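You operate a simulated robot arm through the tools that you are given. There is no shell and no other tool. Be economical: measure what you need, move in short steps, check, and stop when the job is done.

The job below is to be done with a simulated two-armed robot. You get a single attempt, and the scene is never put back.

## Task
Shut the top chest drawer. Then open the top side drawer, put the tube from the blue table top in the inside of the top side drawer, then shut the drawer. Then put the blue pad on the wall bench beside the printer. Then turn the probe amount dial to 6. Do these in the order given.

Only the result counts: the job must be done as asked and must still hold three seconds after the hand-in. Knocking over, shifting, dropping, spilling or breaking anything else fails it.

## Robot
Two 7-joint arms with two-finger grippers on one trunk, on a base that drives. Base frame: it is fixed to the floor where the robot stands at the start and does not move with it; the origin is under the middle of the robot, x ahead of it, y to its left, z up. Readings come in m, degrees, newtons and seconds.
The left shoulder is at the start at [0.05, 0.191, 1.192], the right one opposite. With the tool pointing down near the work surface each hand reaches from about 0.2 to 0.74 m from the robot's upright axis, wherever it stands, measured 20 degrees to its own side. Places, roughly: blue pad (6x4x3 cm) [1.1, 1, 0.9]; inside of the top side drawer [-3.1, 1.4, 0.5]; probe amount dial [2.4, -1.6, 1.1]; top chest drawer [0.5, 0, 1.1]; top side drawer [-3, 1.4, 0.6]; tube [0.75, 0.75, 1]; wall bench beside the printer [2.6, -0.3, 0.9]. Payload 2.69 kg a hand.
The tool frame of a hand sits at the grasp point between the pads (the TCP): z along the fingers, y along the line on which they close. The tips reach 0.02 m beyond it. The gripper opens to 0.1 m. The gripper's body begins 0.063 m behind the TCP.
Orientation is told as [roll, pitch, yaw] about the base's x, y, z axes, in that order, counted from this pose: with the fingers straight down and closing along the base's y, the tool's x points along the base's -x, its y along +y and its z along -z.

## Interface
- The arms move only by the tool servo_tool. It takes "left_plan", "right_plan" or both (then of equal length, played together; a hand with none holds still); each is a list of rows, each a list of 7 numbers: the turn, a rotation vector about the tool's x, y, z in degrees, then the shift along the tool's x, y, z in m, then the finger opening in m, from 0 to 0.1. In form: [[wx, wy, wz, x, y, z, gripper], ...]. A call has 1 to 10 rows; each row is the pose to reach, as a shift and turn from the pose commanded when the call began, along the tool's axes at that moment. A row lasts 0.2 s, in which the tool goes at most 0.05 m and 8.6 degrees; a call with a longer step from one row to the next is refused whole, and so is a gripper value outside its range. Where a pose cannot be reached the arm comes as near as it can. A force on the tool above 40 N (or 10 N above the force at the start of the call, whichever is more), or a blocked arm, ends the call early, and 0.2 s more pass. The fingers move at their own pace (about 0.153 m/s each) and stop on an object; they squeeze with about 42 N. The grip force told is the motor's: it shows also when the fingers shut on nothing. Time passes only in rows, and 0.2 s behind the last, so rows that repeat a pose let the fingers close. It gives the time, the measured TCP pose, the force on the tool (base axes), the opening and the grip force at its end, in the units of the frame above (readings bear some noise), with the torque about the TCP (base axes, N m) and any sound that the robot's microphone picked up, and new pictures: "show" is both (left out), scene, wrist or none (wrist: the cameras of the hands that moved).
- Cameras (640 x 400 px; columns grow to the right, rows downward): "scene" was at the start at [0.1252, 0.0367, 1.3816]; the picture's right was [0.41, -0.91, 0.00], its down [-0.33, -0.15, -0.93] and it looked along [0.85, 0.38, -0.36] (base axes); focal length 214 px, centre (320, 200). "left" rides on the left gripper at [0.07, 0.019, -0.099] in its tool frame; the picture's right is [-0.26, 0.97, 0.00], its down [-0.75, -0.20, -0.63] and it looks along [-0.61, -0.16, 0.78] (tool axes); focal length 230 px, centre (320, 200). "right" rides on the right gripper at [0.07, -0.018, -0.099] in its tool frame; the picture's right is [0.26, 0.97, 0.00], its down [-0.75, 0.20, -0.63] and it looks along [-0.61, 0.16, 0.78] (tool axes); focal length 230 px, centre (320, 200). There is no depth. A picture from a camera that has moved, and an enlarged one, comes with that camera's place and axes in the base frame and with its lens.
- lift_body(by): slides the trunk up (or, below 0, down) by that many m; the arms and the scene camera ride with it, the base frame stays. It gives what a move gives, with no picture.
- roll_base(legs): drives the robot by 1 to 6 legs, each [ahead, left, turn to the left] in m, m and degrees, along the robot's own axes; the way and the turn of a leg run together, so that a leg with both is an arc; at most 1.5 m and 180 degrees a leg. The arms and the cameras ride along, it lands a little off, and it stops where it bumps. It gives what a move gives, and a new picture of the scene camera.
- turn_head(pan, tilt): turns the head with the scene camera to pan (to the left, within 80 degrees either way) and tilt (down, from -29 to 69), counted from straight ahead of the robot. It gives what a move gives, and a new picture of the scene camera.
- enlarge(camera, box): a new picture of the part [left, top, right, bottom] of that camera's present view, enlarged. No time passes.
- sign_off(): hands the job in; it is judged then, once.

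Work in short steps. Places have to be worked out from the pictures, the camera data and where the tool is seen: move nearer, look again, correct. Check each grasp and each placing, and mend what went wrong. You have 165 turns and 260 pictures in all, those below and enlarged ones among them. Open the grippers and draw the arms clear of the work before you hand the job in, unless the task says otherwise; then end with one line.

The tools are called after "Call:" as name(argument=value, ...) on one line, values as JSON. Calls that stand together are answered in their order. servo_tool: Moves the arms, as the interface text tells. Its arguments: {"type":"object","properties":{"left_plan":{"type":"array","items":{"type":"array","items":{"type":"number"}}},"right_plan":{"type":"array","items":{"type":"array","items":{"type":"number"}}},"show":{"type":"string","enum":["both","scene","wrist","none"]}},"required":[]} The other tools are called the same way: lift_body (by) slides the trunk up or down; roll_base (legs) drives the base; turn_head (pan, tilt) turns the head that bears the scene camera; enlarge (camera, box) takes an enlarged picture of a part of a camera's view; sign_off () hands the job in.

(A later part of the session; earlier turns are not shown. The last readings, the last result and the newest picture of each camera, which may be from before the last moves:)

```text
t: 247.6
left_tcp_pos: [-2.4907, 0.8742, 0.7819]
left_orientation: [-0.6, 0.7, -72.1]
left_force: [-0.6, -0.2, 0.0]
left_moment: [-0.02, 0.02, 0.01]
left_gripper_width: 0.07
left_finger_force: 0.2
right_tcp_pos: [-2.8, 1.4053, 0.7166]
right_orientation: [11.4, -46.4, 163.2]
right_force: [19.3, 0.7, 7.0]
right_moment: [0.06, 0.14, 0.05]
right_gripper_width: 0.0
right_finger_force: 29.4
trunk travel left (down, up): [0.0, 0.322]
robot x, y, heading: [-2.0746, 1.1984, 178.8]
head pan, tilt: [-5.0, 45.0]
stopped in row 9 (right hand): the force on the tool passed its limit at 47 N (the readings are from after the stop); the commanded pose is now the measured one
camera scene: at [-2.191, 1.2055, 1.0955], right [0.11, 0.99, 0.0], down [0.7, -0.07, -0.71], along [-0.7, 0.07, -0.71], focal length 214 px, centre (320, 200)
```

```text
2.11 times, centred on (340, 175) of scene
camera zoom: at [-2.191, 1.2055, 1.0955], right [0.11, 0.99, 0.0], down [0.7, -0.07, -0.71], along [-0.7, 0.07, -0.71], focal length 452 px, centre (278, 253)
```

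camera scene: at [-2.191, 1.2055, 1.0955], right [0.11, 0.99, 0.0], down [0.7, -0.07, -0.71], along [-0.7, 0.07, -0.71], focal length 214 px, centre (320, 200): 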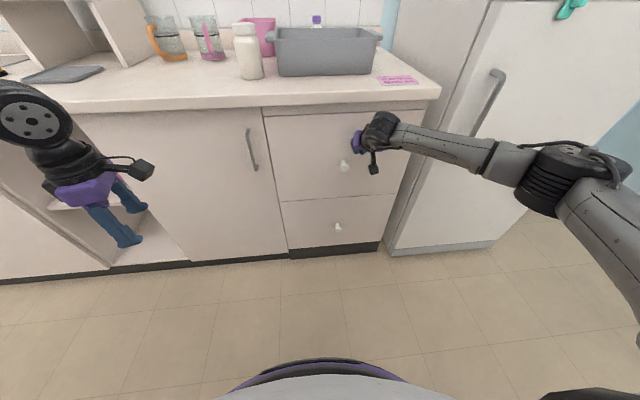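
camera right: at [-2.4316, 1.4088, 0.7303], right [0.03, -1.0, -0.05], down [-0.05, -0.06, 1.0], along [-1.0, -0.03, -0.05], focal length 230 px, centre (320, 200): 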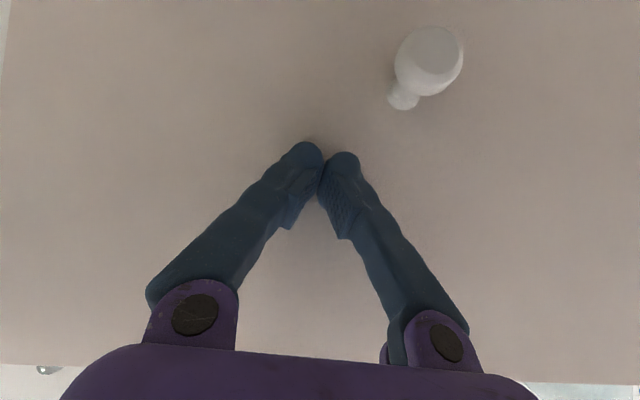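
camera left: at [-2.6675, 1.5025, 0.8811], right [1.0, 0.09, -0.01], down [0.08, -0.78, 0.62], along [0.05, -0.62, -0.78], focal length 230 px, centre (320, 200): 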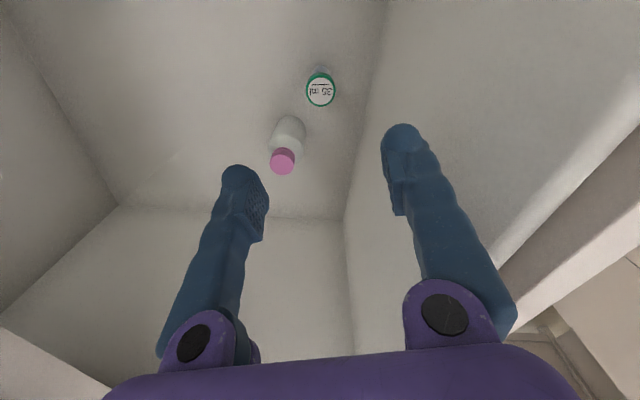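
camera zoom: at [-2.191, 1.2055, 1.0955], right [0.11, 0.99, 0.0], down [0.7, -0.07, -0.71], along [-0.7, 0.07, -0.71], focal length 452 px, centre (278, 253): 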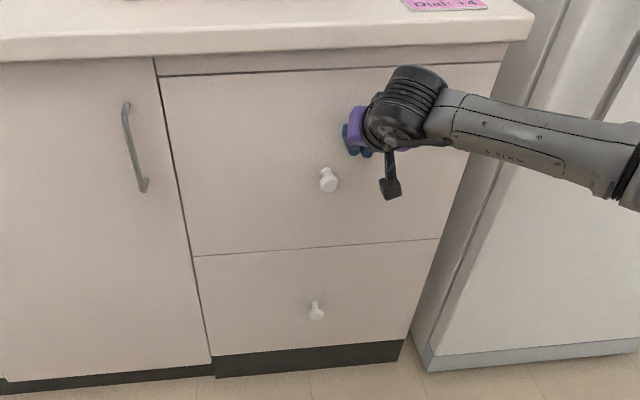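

The drawer is shut flush. I draw the right hand back and re-park it while turning the left hand back to its normal yaw.

Call:
servo_tool(right_plan=[[0, 0, 0, 0.02, -0.004, -0.022, 0], [0, 0, 0, 0.045, -0.009, -0.05, 0], [0, 0, 0, 0.07, -0.014, -0.08, 0], [0, 0, 0, 0.095, -0.02, -0.11, 0], [0, 0, 0, 0.12, -0.025, -0.14, 0], [0, 0, 0, 0.145, -0.03, -0.17, 0]], show="none")

Call:
lift_body(by=0.25)

Call:
roll_base(legs=[[-0.12, 0, 0]])

Call:
servo_tool(left_plan=[[0, 0, 8.5, 0, 0, -0.015, 0.07], [0, 0, 17, 0, 0, -0.03, 0.07], [0, 0, 25.5, 0, 0, -0.045, 0.07], [0, 0, 34, 0, 0, -0.06, 0.07], [0, 0, 42.5, 0, 0, -0.075, 0.07], [0, 0, 51, 0, 0, -0.09, 0.07], [0, 0, 59.5, 0, 0, -0.105, 0.07], [0, 0, 68, 0, 0, -0.12, 0.07], [0, 0, 76.5, 0, 0, -0.135, 0.07], [0, 0, 85, 0, 0, -0.15, 0.07]], right_plan=[[0, 8, 0, -0.01, 0, -0.01, 0], [0, 16, 0, -0.02, 0, -0.02, 0], [0, 24, 0, -0.02, 0, -0.03, 0], [0, 32, 0, -0.02, 0, -0.04, 0], [0, 40, 0, -0.02, 0, -0.05, 0], [0, 47, 0, -0.02, 0, -0.06, 0], [0, 47, 0, -0.02, 0, -0.06, 0], [0, 47, 0, -0.02, 0, -0.06, 0], [0, 47, 0, -0.02, 0, -0.06, 0], [0, 47, 0, -0.02, 0, -0.06, 0]], show="scene")

```text
t: 249.0
left_tcp_pos: [-2.4919, 0.8749, 0.781]
left_orientation: [-0.5, 0.5, -72.2]
left_force: [0.1, 0.9, 0.0]
left_moment: [0.04, 0.01, 0.0]
left_gripper_width: 0.0699
left_finger_force: 0.1
right_tcp_pos: [-2.5751, 1.4032, 0.7177]
right_orientation: [11.5, -46.4, 163.1]
right_force: [0.4, -0.7, 0.2]
right_moment: [-0.04, 0.02, -0.01]
right_gripper_width: 0.0
right_finger_force: 29.3
trunk travel left (down, up): [0.0, 0.322]
robot x, y, heading: [-2.0741, 1.1926, 178.9]
head pan, tilt: [-5.0, 45.0]
```

```text
t: 251.6
left_tcp_pos: [-2.4927, 0.8756, 1.0304]
left_orientation: [-0.5, 0.6, -72.0]
left_force: [-0.4, -0.2, 0.2]
left_moment: [-0.02, -0.02, -0.08]
left_gripper_width: 0.0702
left_finger_force: 0.0
right_tcp_pos: [-2.5757, 1.4045, 0.9675]
right_orientation: [11.6, -46.4, 163.2]
right_force: [0.0, -0.1, 0.4]
right_moment: [0.01, -0.02, -0.01]
right_gripper_width: 0.0002
right_finger_force: 29.5
trunk travel left (down, up): [-0.25, 0.072]
robot x, y, heading: [-2.073, 1.1996, 178.9]
head pan, tilt: [-5.0, 45.0]
```

```text
t: 252.8
left_tcp_pos: [-2.3726, 0.873, 1.0314]
left_orientation: [-0.5, 0.6, -72.1]
left_force: [-0.2, 0.1, 0.4]
left_moment: [0.02, 0.02, 0.01]
left_gripper_width: 0.0698
left_finger_force: 0.1
right_tcp_pos: [-2.4553, 1.4026, 0.9694]
right_orientation: [11.6, -46.4, 163.2]
right_force: [0.8, 0.3, 0.5]
right_moment: [-0.04, 0.0, 0.01]
right_gripper_width: 0.0
right_finger_force: 29.5
trunk travel left (down, up): [-0.25, 0.072]
robot x, y, heading: [-1.9529, 1.1956, 179.2]
head pan, tilt: [-5.0, 45.0]
camera scene: at [-2.0732, 1.2035, 1.3452], right [0.1, 0.99, 0.0], down [0.7, -0.07, -0.71], along [-0.7, 0.07, -0.71], focal length 214 px, centre (320, 200)
```

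scene: 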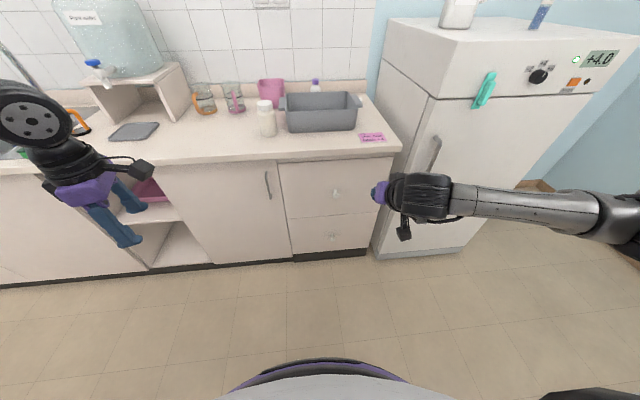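

```text
t: 255.0
left_tcp_pos: [-2.3703, 0.8723, 1.1803]
left_orientation: [-0.6, -0.4, -157.3]
left_force: [-0.3, 0.8, -0.2]
left_moment: [0.02, 0.01, -0.02]
left_gripper_width: 0.0701
left_finger_force: 0.0
right_tcp_pos: [-2.4246, 1.4062, 1.0239]
right_orientation: [7.9, 0.2, 171.6]
right_force: [0.1, 0.2, 0.1]
right_moment: [0.01, 0.02, 0.01]
right_gripper_width: 0.0003
right_finger_force: 29.9
trunk travel left (down, up): [-0.25, 0.072]
robot x, y, heading: [-1.951, 1.1952, 179.1]
head pan, tilt: [-5.0, 45.0]
camera scene: at [-2.0741, 1.2036, 1.3451], right [0.1, 0.99, 0.0], down [0.7, -0.07, -0.71], along [-0.7, 0.07, -0.71], focal length 214 px, centre (320, 200)
```

scene: 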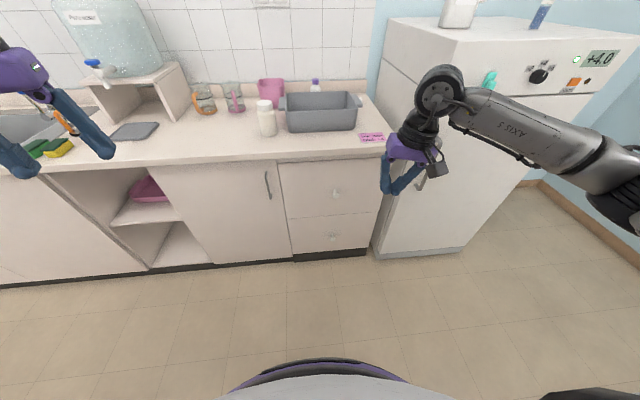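

Next the blue pad. I drive round the island to the left end of the blue table, facing it from there.

Call:
roll_base(legs=[[0, -1.05, 0], [0, 0, -179], [1.4, 0, 0], [1.2, 0, 0]])

Call:
turn_head(pan=-40, tilt=30)

```text
t: 283.8
left_tcp_pos: [1.0475, 2.4729, 1.1791]
left_orientation: [-0.6, -0.4, 22.1]
left_force: [0.0, -1.0, 1.2]
left_moment: [-0.05, 0.02, 0.03]
left_gripper_width: 0.07
left_finger_force: 0.0
right_tcp_pos: [1.0949, 1.9375, 1.0244]
right_orientation: [7.9, 0.1, -9.4]
right_force: [-0.3, -0.3, 0.2]
right_moment: [-0.02, -0.01, 0.01]
right_gripper_width: 0.0002
right_finger_force: 28.8
trunk travel left (down, up): [-0.25, 0.072]
robot x, y, heading: [0.6267, 2.1562, -1.7]
head pan, tilt: [-5.0, 45.0]
camera scene: at [0.7476, 2.1425, 1.345], right [-0.12, -0.99, 0.0], down [-0.7, 0.08, -0.71], along [0.7, -0.08, -0.71], focal length 214 px, centre (320, 200)
```

scene: 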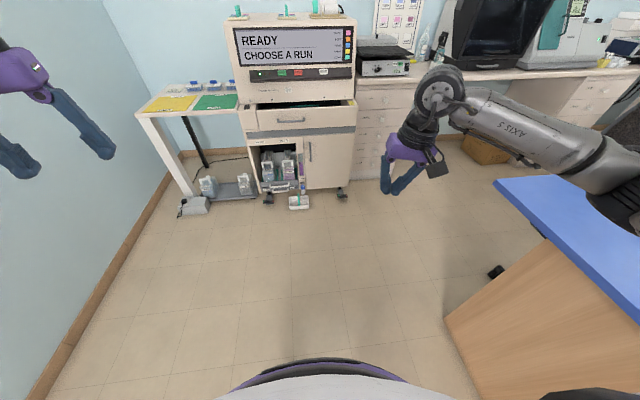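

```text
t: 284.9
left_tcp_pos: [1.0477, 2.4721, 1.1815]
left_orientation: [-0.7, -0.4, 22.1]
left_force: [0.1, 0.4, 0.2]
left_moment: [-0.02, 0.01, 0.0]
left_gripper_width: 0.0702
left_finger_force: 0.0
right_tcp_pos: [1.0946, 1.9387, 1.0237]
right_orientation: [7.9, 0.1, -9.3]
right_force: [-0.2, 0.1, 0.5]
right_moment: [-0.01, -0.02, -0.05]
right_gripper_width: 0.0
right_finger_force: 29.1
trunk travel left (down, up): [-0.25, 0.072]
robot x, y, heading: [0.6293, 2.1531, -1.7]
head pan, tilt: [-40.0, 30.0]
camera scene: at [0.7342, 2.0919, 1.3676], right [-0.67, -0.75, 0.0], down [-0.37, 0.33, -0.87], along [0.65, -0.58, -0.5], focal length 214 px, centre (320, 200)
```

scene: 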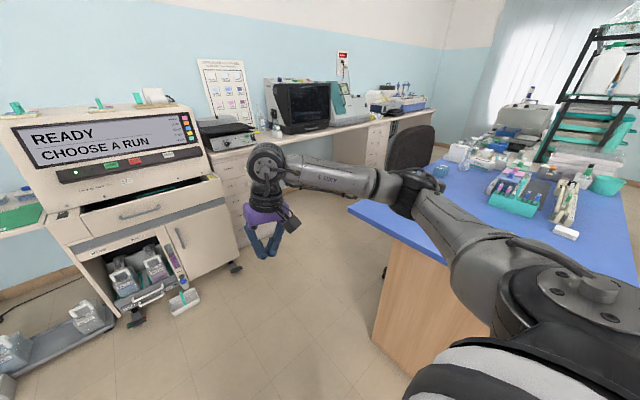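

The pad lies about 10 cm from the table's far edge, so I approach from the far side. I turn to face -x here, back up to x≈1.6 and move left somewhat, staying clear of the chair.

Call:
roll_base(legs=[[0, 0, 179], [-0.95, 0, 0], [0, 0.45, 0]])

Call:
turn_head(pan=35, tilt=35)

```text
t: 301.2
left_tcp_pos: [1.1016, 1.3328, 1.18]
left_orientation: [-0.6, -0.3, -161.1]
left_force: [-0.4, 0.6, 0.2]
left_moment: [-0.02, 0.0, -0.01]
left_gripper_width: 0.0699
left_finger_force: 0.0
right_tcp_pos: [1.0833, 1.869, 1.024]
right_orientation: [7.8, 0.1, 167.5]
right_force: [0.3, 0.0, 0.2]
right_moment: [-0.02, 0.01, 0.0]
right_gripper_width: 0.0002
right_finger_force: 29.0
trunk travel left (down, up): [-0.25, 0.072]
robot x, y, heading: [1.5354, 1.6255, 174.9]
head pan, tilt: [-40.0, 30.0]
camera scene: at [1.4354, 1.6933, 1.3677], right [0.71, 0.71, 0.0], down [0.35, -0.35, -0.87], along [-0.61, 0.61, -0.5], focal length 214 px, centre (320, 200)
```

scene: 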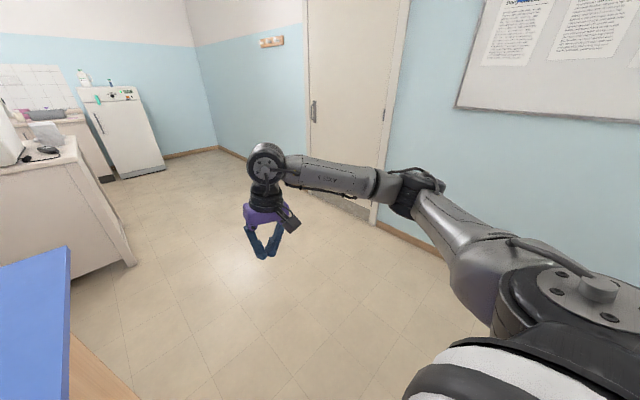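

```text
t: 302.7
left_tcp_pos: [1.1004, 1.3328, 1.1815]
left_orientation: [-0.6, -0.5, -160.9]
left_force: [0.8, -0.5, 0.1]
left_moment: [0.02, -0.01, 0.02]
left_gripper_width: 0.0698
left_finger_force: 0.1
right_tcp_pos: [1.0839, 1.8697, 1.0227]
right_orientation: [7.8, 0.1, 167.6]
right_force: [0.6, -0.3, 0.4]
right_moment: [0.03, -0.01, -0.01]
right_gripper_width: 0.0
right_finger_force: 29.4
trunk travel left (down, up): [-0.25, 0.072]
robot x, y, heading: [1.5414, 1.628, 174.9]
head pan, tilt: [35.0, 35.0]
camera scene: at [1.4231, 1.5855, 1.3599], right [-0.5, 0.87, 0.0], down [0.5, 0.29, -0.82], along [-0.71, -0.41, -0.57], focal length 214 px, centre (320, 200)
```

scene: 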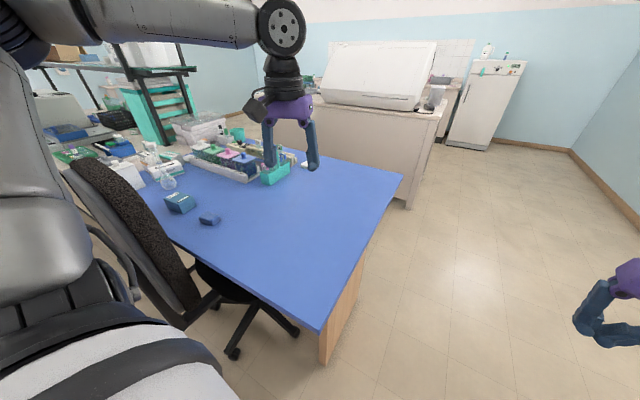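

The pad is at about [1.13, 0.995]; the chair stands close to its left. I turn to heading ≈-115° so the right arm reaches over the free table corner, and move nearer.

Call:
roll_base(legs=[[0, 0, 70], [0.2, 0.03, 0]])

Call:
turn_head(pan=-15, tilt=40)

```text
t: 307.4
left_tcp_pos: [1.6117, 0.9199, 1.1808]
left_orientation: [-0.6, -0.4, -90.5]
left_force: [-0.8, -0.7, 0.1]
left_moment: [0.03, -0.03, -0.03]
left_gripper_width: 0.07
left_finger_force: 0.1
right_tcp_pos: [1.1017, 1.0811, 1.0235]
right_orientation: [7.9, 0.1, -121.9]
right_force: [0.6, -0.4, 0.0]
right_moment: [0.04, -0.01, 0.01]
right_gripper_width: 0.0
right_finger_force: 29.8
trunk travel left (down, up): [-0.25, 0.072]
robot x, y, heading: [1.4832, 1.4305, -114.4]
head pan, tilt: [35.0, 35.0]
camera scene: at [1.4816, 1.3057, 1.3598], right [-0.98, -0.18, 0.0], down [-0.1, 0.56, -0.82], along [0.15, -0.81, -0.57], focal length 214 px, centre (320, 200)
```

scene: 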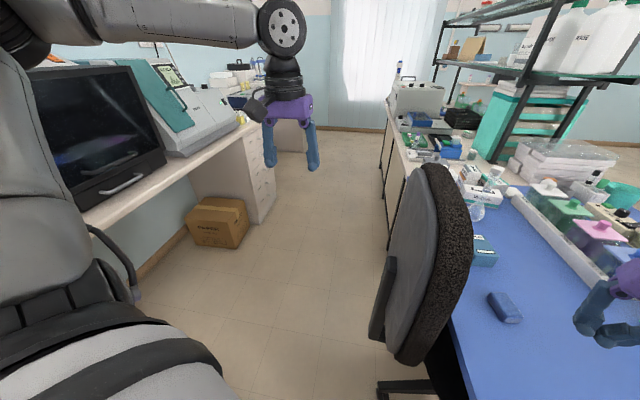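

```text
t: 308.6
left_tcp_pos: [1.6125, 0.9196, 1.1807]
left_orientation: [-0.6, -0.5, -90.6]
left_force: [0.0, 0.4, -0.3]
left_moment: [-0.01, -0.02, -0.01]
left_gripper_width: 0.0701
left_finger_force: 0.0
right_tcp_pos: [1.1011, 1.0837, 1.0243]
right_orientation: [7.9, 0.1, -121.9]
right_force: [0.1, -0.4, 0.2]
right_moment: [0.0, 0.01, 0.0]
right_gripper_width: 0.0001
right_finger_force: 29.1
trunk travel left (down, up): [-0.25, 0.072]
robot x, y, heading: [1.4842, 1.4307, -114.5]
head pan, tilt: [-15.0, 40.0]
camera scene: at [1.4118, 1.3273, 1.3523], right [-0.77, 0.64, 0.0], down [0.41, 0.5, -0.77], along [-0.49, -0.59, -0.64], focal length 214 px, centre (320, 200)
```

scene: 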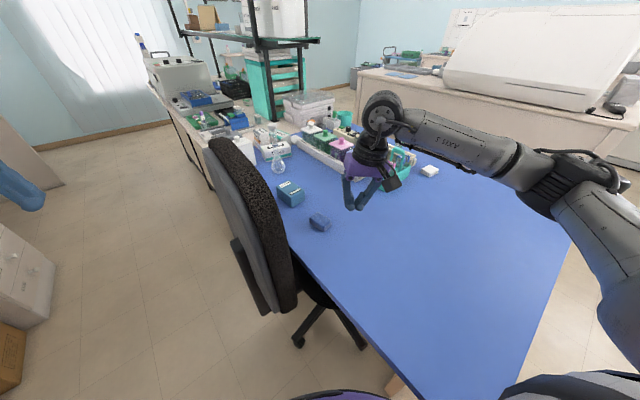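

The right hand is already near the pad at [1.13, 0.99]. I view it through the right wrist camera.

Call:
enlarge(camera="right", box=[0, 0, 640, 400])

Call:
enlarge(camera="scene", box=[250, 150, 410, 260])

```text
1.00 times, centred on (320, 200) of right (not enlarged: the box is as wide or as high as the picture)
camera zoom: at [1.1107, 1.1585, 1.119], right [0.95, -0.29, 0.13], down [-0.3, -0.7, 0.65], along [-0.09, -0.66, -0.75], focal length 230 px, centre (320, 200)
```

zoom: 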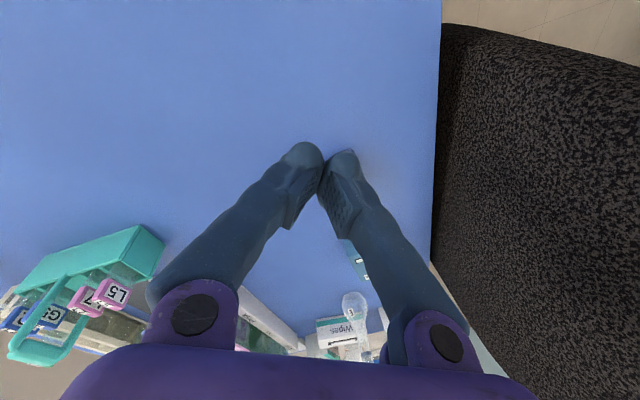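

```text
3.64 times, centred on (330, 205) of scene
camera zoom: at [1.4118, 1.3273, 1.3523], right [-0.77, 0.64, 0.0], down [0.41, 0.5, -0.77], along [-0.49, -0.59, -0.64], focal length 780 px, centre (284, 182)
```

zoom: 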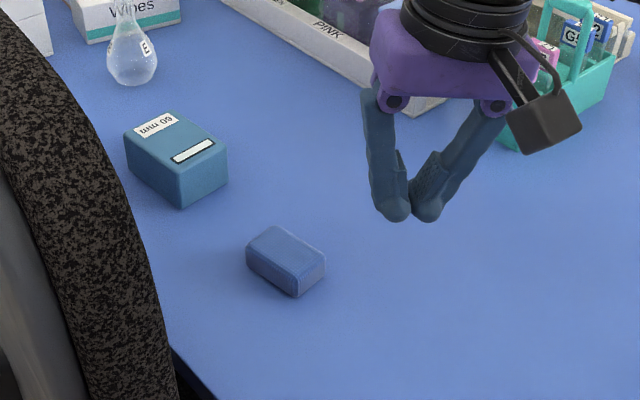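

The pad lies with its long side about along y, centre [1.131, 0.993], width across x. I straighten the tool and open the fingers first.

Call:
servo_tool(right_plan=[[7.9, 0, 0, 0, 0, 0, 0.04], [7.9, 0, 0, 0, 0, 0, 0.07]], show="none")

Call:
servo_tool(right_plan=[[0, 0, -8, -0.012, 0.015, -0.005, 0.07], [0, 0, -16, -0.024, 0.03, -0.005, 0.07], [0, 0, -24, -0.036, 0.045, -0.005, 0.07], [0, 0, -32, -0.048, 0.06, 0, 0.07], [0, 0, -37, -0.061, 0.0737, 0, 0.07]])

```text
t: 309.2
left_tcp_pos: [1.6114, 0.9187, 1.1805]
left_orientation: [-0.6, -0.4, -90.6]
left_force: [-0.3, 0.1, -0.4]
left_moment: [-0.03, -0.01, 0.03]
left_gripper_width: 0.0702
left_finger_force: 0.0
right_tcp_pos: [1.1003, 1.0844, 1.0239]
right_orientation: [-0.1, 0.0, -122.1]
right_force: [-0.2, 0.6, -1.0]
right_moment: [-0.01, -0.07, -0.02]
right_gripper_width: 0.07
right_finger_force: 0.0
trunk travel left (down, up): [-0.25, 0.072]
robot x, y, heading: [1.4813, 1.4304, -114.4]
head pan, tilt: [-15.0, 40.0]
```

```text
t: 310.4
left_tcp_pos: [1.6123, 0.9189, 1.1808]
left_orientation: [-0.7, -0.3, -90.6]
left_force: [-0.2, 0.3, 0.7]
left_moment: [0.03, -0.02, 0.03]
left_gripper_width: 0.07
left_finger_force: 0.1
right_tcp_pos: [1.1312, 0.9893, 1.022]
right_orientation: [-0.1, 0.1, -84.8]
right_force: [-0.1, -0.4, 0.5]
right_moment: [0.03, 0.0, 0.01]
right_gripper_width: 0.07
right_finger_force: 0.0
trunk travel left (down, up): [-0.25, 0.072]
robot x, y, heading: [1.4806, 1.4315, -114.4]
head pan, tilt: [-15.0, 40.0]
camera scene: at [1.4121, 1.3269, 1.3523], right [-0.77, 0.64, 0.0], down [0.41, 0.5, -0.77], along [-0.49, -0.59, -0.64], focal length 214 px, centre (320, 200)
camera right: at [1.1064, 1.0575, 1.1227], right [0.94, 0.34, 0.0], down [0.27, -0.73, 0.63], along [0.22, -0.59, -0.78], focal length 230 px, centre (320, 200)
```

scene: 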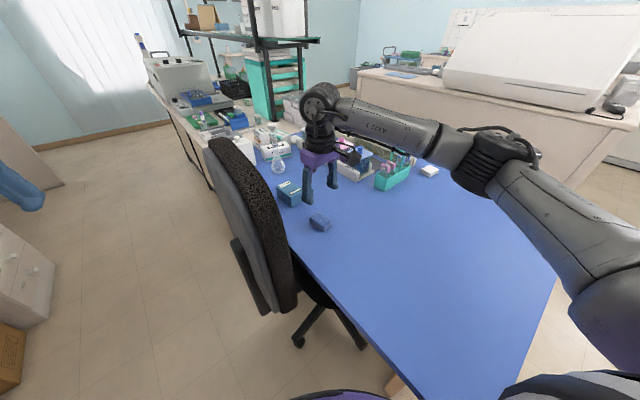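
right: 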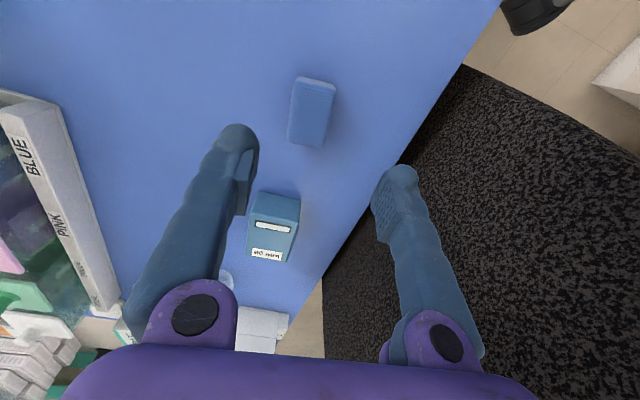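

The pad is centred between the fingers (x≈1.127). I lower the trunk by 0.10 m.

Call:
servo_tool(right_plan=[[0, 0, 0, 0, -0.004, 0, 0.06], [0, 0, 0, 0, -0.004, 0, 0.06]], show="none")

Call:
lift_body(by=-0.09)

Call:
enlarge(camera="right", box=[160, 20, 480, 220])

Call:
enlarge(camera="scene", box=[200, 80, 420, 260])

```text
t: 311.0
left_tcp_pos: [1.6119, 0.9198, 1.1811]
left_orientation: [-0.6, -0.5, -90.6]
left_force: [-0.5, -0.6, 0.1]
left_moment: [-0.02, -0.02, 0.01]
left_gripper_width: 0.07
left_finger_force: 0.0
right_tcp_pos: [1.128, 0.991, 1.025]
right_orientation: [-0.1, 0.1, -84.9]
right_force: [0.3, 0.6, -0.6]
right_moment: [0.0, 0.02, 0.0]
right_gripper_width: 0.0602
right_finger_force: 0.1
trunk travel left (down, up): [-0.25, 0.072]
robot x, y, heading: [1.4833, 1.4278, -114.7]
head pan, tilt: [-15.0, 40.0]
```

```text
t: 312.2
left_tcp_pos: [1.6119, 0.9196, 1.0909]
left_orientation: [-0.6, -0.5, -90.6]
left_force: [0.3, 0.6, -0.5]
left_moment: [0.0, -0.02, -0.01]
left_gripper_width: 0.0701
left_finger_force: 0.0
right_tcp_pos: [1.1276, 0.9912, 0.935]
right_orientation: [0.1, 0.0, -84.9]
right_force: [-0.2, 0.1, 0.2]
right_moment: [0.01, 0.03, -0.01]
right_gripper_width: 0.0601
right_finger_force: 0.3
trunk travel left (down, up): [-0.16, 0.162]
robot x, y, heading: [1.4813, 1.4276, -114.5]
head pan, tilt: [-15.0, 40.0]
```

```text
2.00 times, centred on (320, 120) of right
camera zoom: at [1.1027, 1.0587, 1.0334], right [0.94, 0.34, 0.0], down [0.27, -0.73, 0.63], along [0.22, -0.59, -0.78], focal length 460 px, centre (320, 360)
```

zoom: 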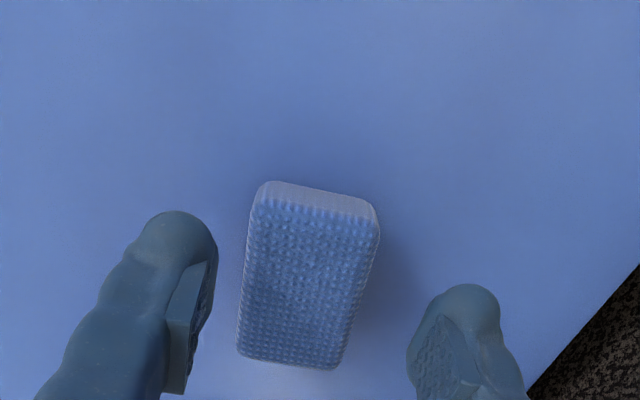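

```text
2.22 times, centred on (310, 170) of scene
camera zoom: at [1.4118, 1.3276, 1.2624], right [-0.77, 0.64, 0.0], down [0.41, 0.5, -0.77], along [-0.49, -0.59, -0.64], focal length 477 px, centre (342, 267)
```

zoom: 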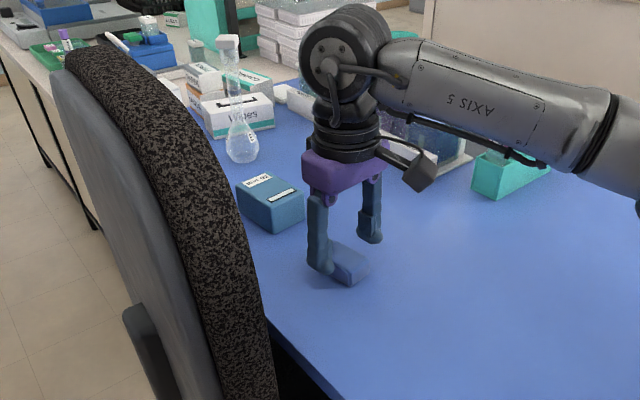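

The pad is between the fingers. I go down 2.3 cm and close.

Call:
servo_tool(right_plan=[[0, 0, 4, 0, 0, 0.012, 0.06], [0, 0, 7, 0, 0, 0.023, 0.06], [0, 0, 7, 0, 0, 0.023, 0.04], [0, 0, 7, 0, 0, 0.023, 0.02], [0, 0, 7, 0, 0, 0.023, 0.02]], show="wrist")

```text
t: 313.4
left_tcp_pos: [1.6128, 0.9186, 1.0917]
left_orientation: [-0.6, -0.5, -90.6]
left_force: [0.2, 0.6, 0.0]
left_moment: [0.01, 0.0, 0.0]
left_gripper_width: 0.0699
left_finger_force: 0.2
right_tcp_pos: [1.1265, 0.9897, 0.9115]
right_orientation: [0.1, 0.1, -92.0]
right_force: [0.0, 0.6, 0.6]
right_moment: [0.02, 0.01, 0.01]
right_gripper_width: 0.0369
right_finger_force: 41.9
trunk travel left (down, up): [-0.16, 0.162]
robot x, y, heading: [1.4785, 1.4308, -114.3]
head pan, tilt: [-15.0, 40.0]
camera right: at [1.1105, 1.0599, 1.0094], right [0.97, 0.22, 0.0], down [0.17, -0.76, 0.63], along [0.14, -0.61, -0.78], focal length 230 px, centre (320, 200)
```

right: 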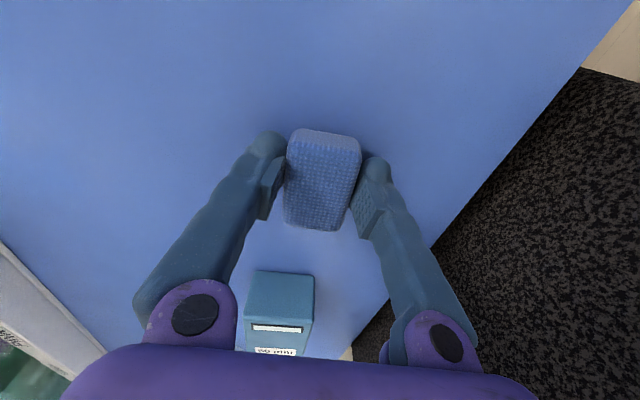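

Gripped (37 mm, 42 N). I lift it by trunk and hand, then look over to the wall bench and printer.

Call:
lift_body(by=0.12)

Call:
servo_tool(right_plan=[[0, 0, 0, 0.01, 0, -0.03, 0.02], [0, 0, 0, 0.03, 0, -0.06, 0.02], [0, 0, 0, 0.05, 0, -0.1, 0.02], [0, 0, 0, 0.07, -0.01, -0.14, 0.02]], show="wrist")

Call:
turn_head(pan=30, tilt=20)

```text
t: 314.9
left_tcp_pos: [1.6123, 0.9195, 1.2095]
left_orientation: [-0.5, -0.4, -90.5]
left_force: [0.2, -0.4, 0.4]
left_moment: [0.02, -0.01, 0.0]
left_gripper_width: 0.07
left_finger_force: 0.0
right_tcp_pos: [1.1266, 0.9895, 1.0306]
right_orientation: [0.0, 0.2, -92.0]
right_force: [0.5, -0.4, 0.8]
right_moment: [-0.02, 0.0, -0.01]
right_gripper_width: 0.0368
right_finger_force: 41.5
trunk travel left (down, up): [-0.28, 0.042]
robot x, y, heading: [1.4848, 1.4334, -114.5]
head pan, tilt: [-15.0, 40.0]
```

```text
t: 315.9
left_tcp_pos: [1.6127, 0.9204, 1.2106]
left_orientation: [-0.6, -0.5, -90.6]
left_force: [0.4, -0.1, 0.7]
left_moment: [-0.01, -0.01, 0.05]
left_gripper_width: 0.0703
left_finger_force: 0.0
right_tcp_pos: [1.1195, 1.0621, 1.1711]
right_orientation: [-0.1, 0.1, -91.8]
right_force: [-0.1, -0.1, -0.4]
right_moment: [-0.02, -0.02, -0.02]
right_gripper_width: 0.0365
right_finger_force: 41.8
trunk travel left (down, up): [-0.28, 0.042]
robot x, y, heading: [1.4822, 1.4309, -114.4]
head pan, tilt: [-15.0, 40.0]
camera right: at [1.1025, 1.1309, 1.2697], right [0.97, 0.22, 0.0], down [0.17, -0.76, 0.63], along [0.14, -0.61, -0.78], focal length 230 px, centre (320, 200)
```

right: 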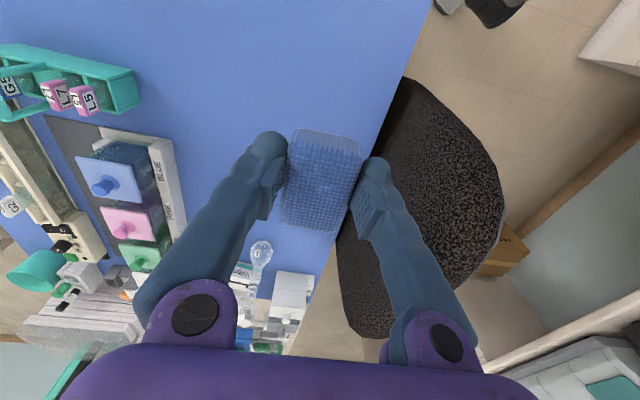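

```text
t: 317.0
left_tcp_pos: [1.6115, 0.919, 1.211]
left_orientation: [-0.6, -0.5, -90.6]
left_force: [0.5, 0.7, -0.9]
left_moment: [0.03, 0.01, 0.01]
left_gripper_width: 0.0701
left_finger_force: 0.1
right_tcp_pos: [1.1202, 1.0599, 1.1695]
right_orientation: [0.0, 0.1, -91.9]
right_force: [0.2, -0.3, 0.4]
right_moment: [0.0, -0.02, 0.02]
right_gripper_width: 0.0362
right_finger_force: 42.0
trunk travel left (down, up): [-0.28, 0.042]
robot x, y, heading: [1.4832, 1.4333, -114.6]
head pan, tilt: [30.0, 20.0]
camera scene: at [1.4746, 1.3002, 1.4137], right [-1.0, -0.09, 0.0], down [-0.03, 0.34, -0.94], along [0.09, -0.94, -0.34], focal length 214 px, centre (320, 200)
```

scene: 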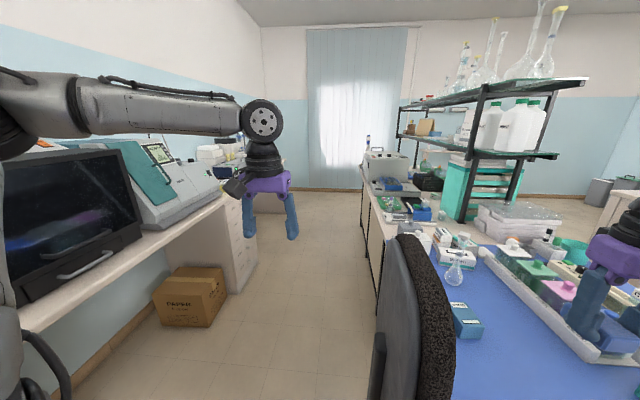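

The aisle between chair and wall bench (front edge x≈2.25) is free. I turn to face the wall bench (heading 0).

Call:
roll_base(legs=[[0, 0.1, 0], [0, 0, 114.6]])

Call:
turn_head(pan=-40, tilt=25)

```text
t: 323.4
left_tcp_pos: [1.9764, 1.7293, 1.2108]
left_orientation: [-0.6, -0.4, 25.2]
left_force: [-0.1, 0.1, -0.6]
left_moment: [0.01, 0.02, 0.02]
left_gripper_width: 0.07
left_finger_force: 0.1
right_tcp_pos: [2.0662, 1.2246, 1.1702]
right_orientation: [0.0, 0.2, 24.1]
right_force: [0.5, 0.1, -0.1]
right_moment: [0.0, -0.01, -0.02]
right_gripper_width: 0.036
right_finger_force: 41.8
trunk travel left (down, up): [-0.28, 0.042]
robot x, y, heading: [1.5738, 1.3886, 1.4]
head pan, tilt: [30.0, 20.0]
camera scene: at [1.6933, 1.4371, 1.4137], right [0.52, -0.85, 0.0], down [-0.29, -0.18, -0.94], along [0.8, 0.49, -0.34], focal length 214 px, centre (320, 200)
```

scene: 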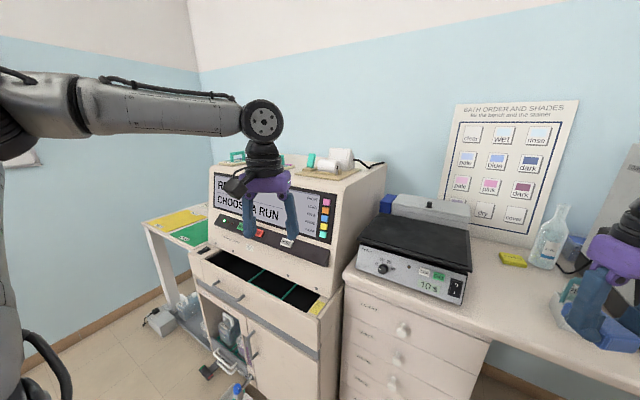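

```text
t: 324.8
left_tcp_pos: [1.977, 1.7299, 1.2101]
left_orientation: [-0.6, -0.5, 25.3]
left_force: [-0.5, 0.4, 0.3]
left_moment: [0.02, 0.01, 0.0]
left_gripper_width: 0.0701
left_finger_force: 0.0
right_tcp_pos: [2.0654, 1.2242, 1.1699]
right_orientation: [-0.1, 0.1, 24.0]
right_force: [0.6, 0.3, -0.2]
right_moment: [-0.01, -0.01, -0.02]
right_gripper_width: 0.0361
right_finger_force: 41.9
trunk travel left (down, up): [-0.28, 0.042]
robot x, y, heading: [1.571, 1.3906, 1.6]
head pan, tilt: [-40.0, 25.0]
camera scene: at [1.6859, 1.3311, 1.4057], right [-0.62, -0.78, 0.0], down [-0.33, 0.26, -0.91], along [0.71, -0.57, -0.42], focal length 214 px, centre (320, 200)
```

scene: 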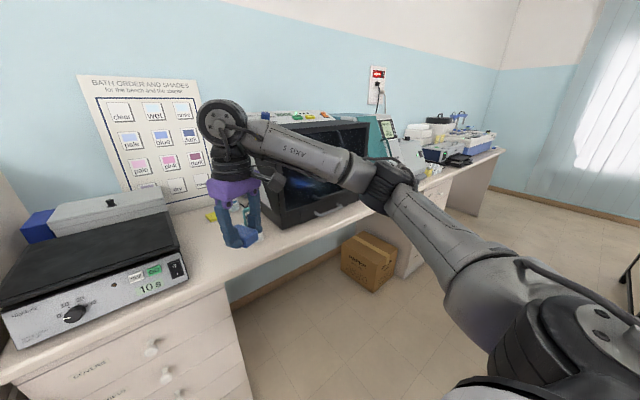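

I pull both hands back so that nothing reaches over the bench while I strafe along the aisle.

Call:
servo_tool(right_plan=[[0, 0, 0, 0.03, 0.012, -0.005, 0.02], [0, 0, 0, 0.06, 0.025, -0.01, 0.02], [0, 0, 0, 0.09, 0.038, -0.015, 0.02], [0, 0, 0, 0.12, 0.052, -0.02, 0.02], [0, 0, 0, 0.15, 0.065, -0.025, 0.02], [0, 0, 0, 0.164, 0.073, -0.03, 0.02]], left_plan=[[0, 0, 0, 0.02, 0.008, 0, 0.05], [0, 0, 0, 0.04, 0.016, 0, 0.03], [0, 0, 0, 0.06, 0.025, 0, 0], [0, 0, 0, 0.08, 0.035, 0, 0], [0, 0, 0, 0.1, 0.045, 0, 0], [0, 0, 0, 0.11, 0.049, 0, 0]], show="none")

Call:
roll_base(legs=[[0.24, 0, -1.5], [0, -0.7, 0]])

```text
t: 326.2
left_tcp_pos: [1.8555, 1.7266, 1.2096]
left_orientation: [-0.6, -0.5, 25.3]
left_force: [0.7, -0.1, 0.6]
left_moment: [0.02, -0.02, 0.01]
left_gripper_width: 0.0001
left_finger_force: 29.3
right_tcp_pos: [1.8865, 1.222, 1.2017]
right_orientation: [-0.1, 0.1, 23.8]
right_force: [-0.2, -0.1, -1.2]
right_moment: [0.0, -0.01, 0.0]
right_gripper_width: 0.0358
right_finger_force: 42.3
trunk travel left (down, up): [-0.28, 0.042]
robot x, y, heading: [1.5745, 1.3886, 1.1]
head pan, tilt: [-40.0, 25.0]
```

```text
t: 334.1
left_tcp_pos: [2.1015, 1.0286, 1.2098]
left_orientation: [-0.6, -0.5, 23.7]
left_force: [-0.2, 1.1, -0.2]
left_moment: [-0.01, 0.0, 0.0]
left_gripper_width: 0.0001
left_finger_force: 29.5
right_tcp_pos: [2.1182, 0.5231, 1.2]
right_orientation: [0.0, 0.0, 22.2]
right_force: [-0.1, 0.1, -0.3]
right_moment: [0.01, 0.0, -0.03]
right_gripper_width: 0.0358
right_finger_force: 42.4
trunk travel left (down, up): [-0.28, 0.042]
robot x, y, heading: [1.8117, 0.6975, -0.2]
head pan, tilt: [-40.0, 25.0]
camera scene: at [1.9204, 0.6376, 1.4057], right [-0.65, -0.76, 0.0], down [-0.32, 0.27, -0.91], along [0.69, -0.59, -0.42], focal length 214 px, centre (320, 200)
```

scene: 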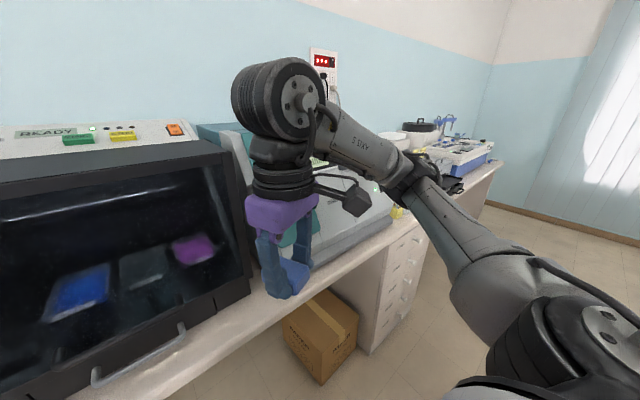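

Clear so far. I strafe on to y≈-0.1 and look at the bench there.

Call:
roll_base(legs=[[0, -0.8, 0]])

Call:
turn_head(pan=0, tilt=28)

```text
t: 341.5
left_tcp_pos: [2.0984, 0.2307, 1.2098]
left_orientation: [-0.6, -0.5, 23.9]
left_force: [0.0, 0.6, 0.2]
left_moment: [-0.02, -0.02, -0.01]
left_gripper_width: 0.0
left_finger_force: 29.8
right_tcp_pos: [2.1177, -0.2748, 1.1999]
right_orientation: [0.0, -0.1, 22.6]
right_force: [0.2, -0.1, 0.4]
right_moment: [0.01, 0.02, 0.02]
right_gripper_width: 0.0359
right_finger_force: 41.8
trunk travel left (down, up): [-0.28, 0.042]
robot x, y, heading: [1.8095, -0.102, 0.1]
head pan, tilt: [-40.0, 25.0]
camera scene: at [1.919, -0.1614, 1.4057], right [-0.64, -0.77, 0.0], down [-0.32, 0.27, -0.91], along [0.69, -0.58, -0.42], focal length 214 px, centre (320, 200)
```

scene: 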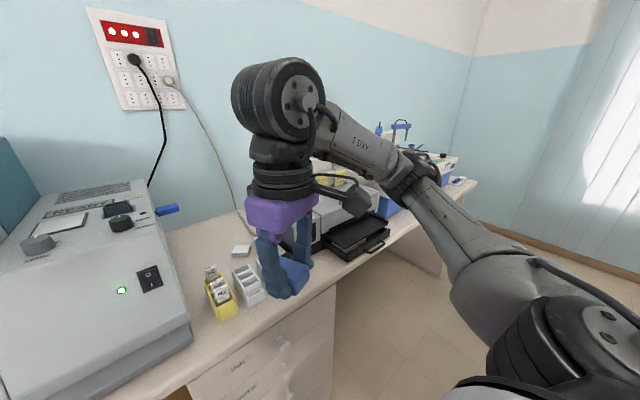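

```text
t: 342.6
left_tcp_pos: [2.0987, 0.2302, 1.2097]
left_orientation: [-0.6, -0.5, 24.0]
left_force: [0.7, 0.2, -0.2]
left_moment: [-0.04, -0.02, 0.03]
left_gripper_width: 0.0
left_finger_force: 29.9
right_tcp_pos: [2.1175, -0.2747, 1.2007]
right_orientation: [0.1, -0.1, 22.8]
right_force: [-0.5, 0.6, -0.6]
right_moment: [-0.05, 0.0, 0.0]
right_gripper_width: 0.0359
right_finger_force: 42.5
trunk travel left (down, up): [-0.28, 0.042]
robot x, y, heading: [1.8073, -0.1003, 0.1]
head pan, tilt: [0.0, 28.0]
camera scene: at [1.9396, -0.1022, 1.4009], right [0.0, -1.0, 0.0], down [-0.47, 0.0, -0.88], along [0.88, 0.0, -0.47], focal length 214 px, centre (320, 200)
```

scene: 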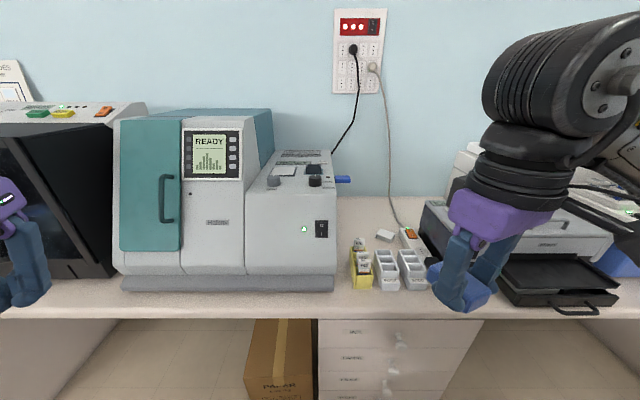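

The printer is to the right; the goal area is between the READY analyser and the printer. I enlarge it.

Call:
enlarge(camera="scene", box=[310, 180, 470, 320])

Call:
enlarge(camera="right", box=[0, 0, 640, 400])

```text
2.86 times, centred on (390, 250) of scene
camera zoom: at [1.9396, -0.1022, 1.4009], right [0.0, -1.0, 0.0], down [-0.47, 0.0, -0.88], along [0.88, 0.0, -0.47], focal length 613 px, centre (120, 57)
```

zoom: 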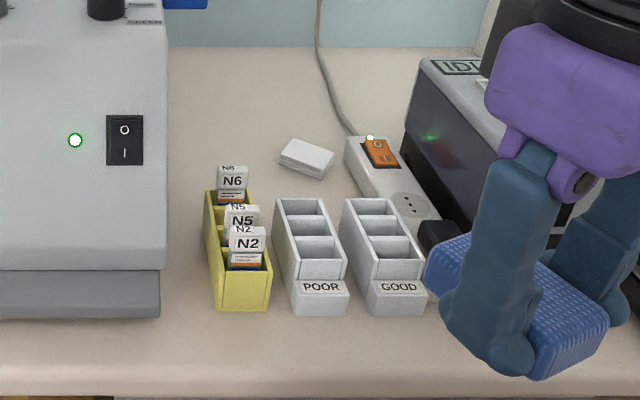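

```text
1.00 times, centred on (320, 200) of right (not enlarged: the box is as wide or as high as the picture)
camera zoom: at [2.0599, -0.3186, 1.2995], right [-0.61, 0.79, 0.0], down [0.62, 0.47, 0.63], along [0.5, 0.38, -0.78], focal length 230 px, centre (320, 200)
```

zoom: 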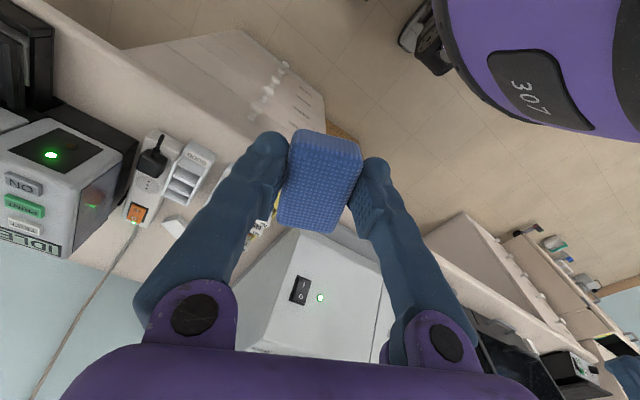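

There is a free spot between the analyser (side at y≈-0.165) and the white slab (y≈-0.315), behind the trays: about [2.57, -0.24]. I turn the right hand so that the fingers close along x and retract the left hand.

Call:
servo_tool(right_plan=[[0, 0, -8.4, 0, 0, 0, 0.02], [0, 0, -16.8, 0, 0, 0, 0.02], [0, 0, -25.2, 0, 0, 0, 0.02], [0, 0, -33.6, 0, 0, 0, 0.02], [0, 0, -42, 0, 0, 0, 0.02], [0, 0, -50.4, 0, 0, 0, 0.02], [0, 0, -58.8, 0, 0, 0, 0.02], [0, 0, -67.2, 0, 0, 0, 0.02]], left_plan=[[0, 0, 0, 0.01, 0.005, 0, 0], [0, 0, 0, 0.02, 0.01, 0, 0], [0, 0, 0, 0.03, 0.014, 0, 0], [0, 0, 0, 0.04, 0.018, 0, 0], [0, 0, 0, 0.05, 0.022, 0, 0], [0, 0, 0, 0.06, 0.027, 0, 0], [0, 0, 0, 0.07, 0.031, 0, 0], [0, 0, 0, 0.073, 0.033, 0, 0]], show="scene")

```text
t: 344.4
left_tcp_pos: [2.0187, 0.2312, 1.2088]
left_orientation: [-0.6, -0.5, 24.0]
left_force: [-0.8, 0.4, -0.4]
left_moment: [-0.03, -0.01, 0.03]
left_gripper_width: 0.0
left_finger_force: 29.9
right_tcp_pos: [2.1068, -0.2659, 1.1998]
right_orientation: [0.0, 0.1, 89.8]
right_force: [-0.1, 0.9, -0.6]
right_moment: [0.0, 0.01, -0.01]
right_gripper_width: 0.0357
right_finger_force: 41.9
right hand out of reach, approached as far as the arm can: row 8
trunk travel left (down, up): [-0.28, 0.042]
robot x, y, heading: [1.8077, -0.0995, 0.2]
head pan, tilt: [0.0, 28.0]
camera scene: at [1.9395, -0.1014, 1.4009], right [0.0, -1.0, 0.0], down [-0.47, 0.0, -0.88], along [0.88, 0.0, -0.47], focal length 214 px, centre (320, 200)
```

scene: 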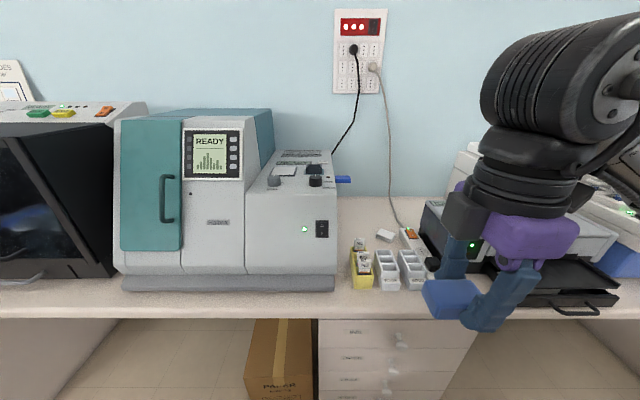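

I check the right wrist camera's place and view in this attitude.

Call:
enlarge(camera="right", box=[0, 0, 640, 400])

```text
1.00 times, centred on (320, 200) of right (not enlarged: the box is as wide or as high as the picture)
camera zoom: at [2.1252, -0.3361, 1.2978], right [-0.97, -0.26, 0.0], down [-0.2, 0.75, 0.63], along [-0.16, 0.61, -0.78], focal length 230 px, centre (320, 200)
```

zoom: 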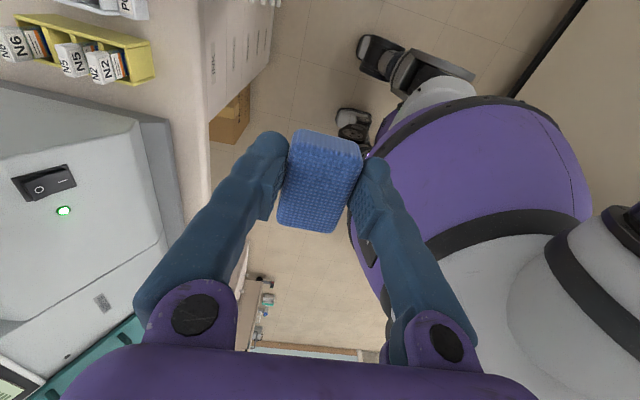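

As computed, the camera is on the -y side. I move the hand outward 8 cm, then the base 10 cm left and 17 cm ahead.

Call:
servo_tool(right_plan=[[0, 0, 0, 0.03, 0, 0, 0.02], [0, 0, 0, 0.06, -0.0, 0, 0.02], [0, 0, 0, 0.08, -0.01, 0, 0.02]], show="none")

Call:
roll_base(legs=[[0, 0.1, 0], [0.17, 0, 0]])

```text
t: 345.2
left_tcp_pos: [2.0183, 0.2312, 1.2085]
left_orientation: [-0.7, -0.5, 24.0]
left_force: [0.2, 0.4, 0.1]
left_moment: [-0.04, -0.01, -0.02]
left_gripper_width: 0.0001
left_finger_force: 29.4
right_tcp_pos: [2.0788, -0.3013, 1.1939]
right_orientation: [0.2, 0.0, 89.8]
right_force: [0.6, 0.2, 0.4]
right_moment: [0.0, -0.01, -0.03]
right_gripper_width: 0.0356
right_finger_force: 42.4
right hand out of reach, approached as far as the arm can: row 1, 2, 3
trunk travel left (down, up): [-0.28, 0.042]
robot x, y, heading: [1.809, -0.0993, 0.3]
head pan, tilt: [0.0, 28.0]
```

```text
t: 347.9
left_tcp_pos: [2.1683, 0.3373, 1.2081]
left_orientation: [-0.6, -0.5, 24.4]
left_force: [-0.3, -0.3, 0.5]
left_moment: [0.03, -0.04, -0.01]
left_gripper_width: 0.0
left_finger_force: 29.5
right_tcp_pos: [2.2328, -0.194, 1.1931]
right_orientation: [0.1, -0.1, 90.2]
right_force: [-0.2, -0.1, -0.2]
right_moment: [-0.01, -0.02, -0.01]
right_gripper_width: 0.0359
right_finger_force: 41.7
trunk travel left (down, up): [-0.28, 0.042]
robot x, y, heading: [1.9614, 0.006, 0.2]
head pan, tilt: [0.0, 28.0]
stopped in leg 2: the robot was blocked; the commanded pose is now the measured one
camera scene: at [2.0922, 0.0042, 1.4009], right [0.01, -1.0, 0.0], down [-0.47, 0.0, -0.88], along [0.88, 0.01, -0.47], focal length 214 px, centre (320, 200)
```

scene: 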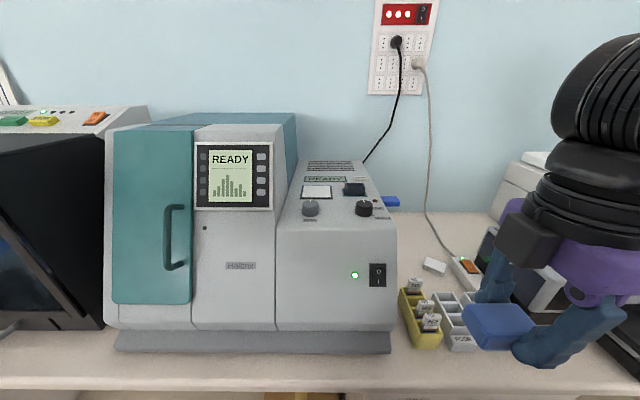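

The base is at the bench (x=1.96), and the 90° yaw limits this arm's reach. I turn the hand back to about yaw 10° instead; the gap is wide enough for that too.

Call:
servo_tool(right_plan=[[0, 0, 8, 0.003, 0, -0.005, 0.02], [0, 0, 16, 0.006, 0, -0.01, 0.02], [0, 0, 24, 0.01, 0, -0.01, 0.02], [0, 0, 32, 0.015, 0, -0.01, 0.02], [0, 0, 40, 0.02, 0, -0.01, 0.02], [0, 0, 48, 0.025, 0, -0.01, 0.02], [0, 0, 56, 0.03, 0, -0.01, 0.02], [0, 0, 64, 0.04, 0, -0.01, 0.02], [0, 0, 72, 0.05, 0, -0.01, 0.02], [0, 0, 80, 0.056, 0, -0.01, 0.02]], show="wrist")

```text
t: 350.1
left_tcp_pos: [2.1703, 0.3383, 1.2069]
left_orientation: [-0.7, -0.4, 24.5]
left_force: [0.5, -0.2, -0.1]
left_moment: [-0.01, -0.03, -0.03]
left_gripper_width: 0.0
left_finger_force: 29.7
right_tcp_pos: [2.2315, -0.2503, 1.2022]
right_orientation: [0.0, 0.1, 10.1]
right_force: [-0.5, 0.2, -0.1]
right_moment: [0.0, 0.02, -0.02]
right_gripper_width: 0.0359
right_finger_force: 41.9
trunk travel left (down, up): [-0.28, 0.042]
robot x, y, heading: [1.9589, 0.0047, 0.6]
head pan, tilt: [0.0, 28.0]
camera right: at [2.1677, -0.2805, 1.3015], right [-0.42, 0.91, 0.0], down [0.7, 0.33, 0.63], along [0.57, 0.27, -0.78], focal length 230 px, centre (320, 200)
```

right: 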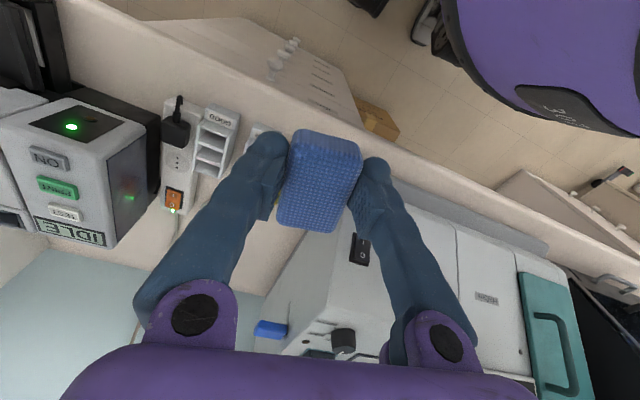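

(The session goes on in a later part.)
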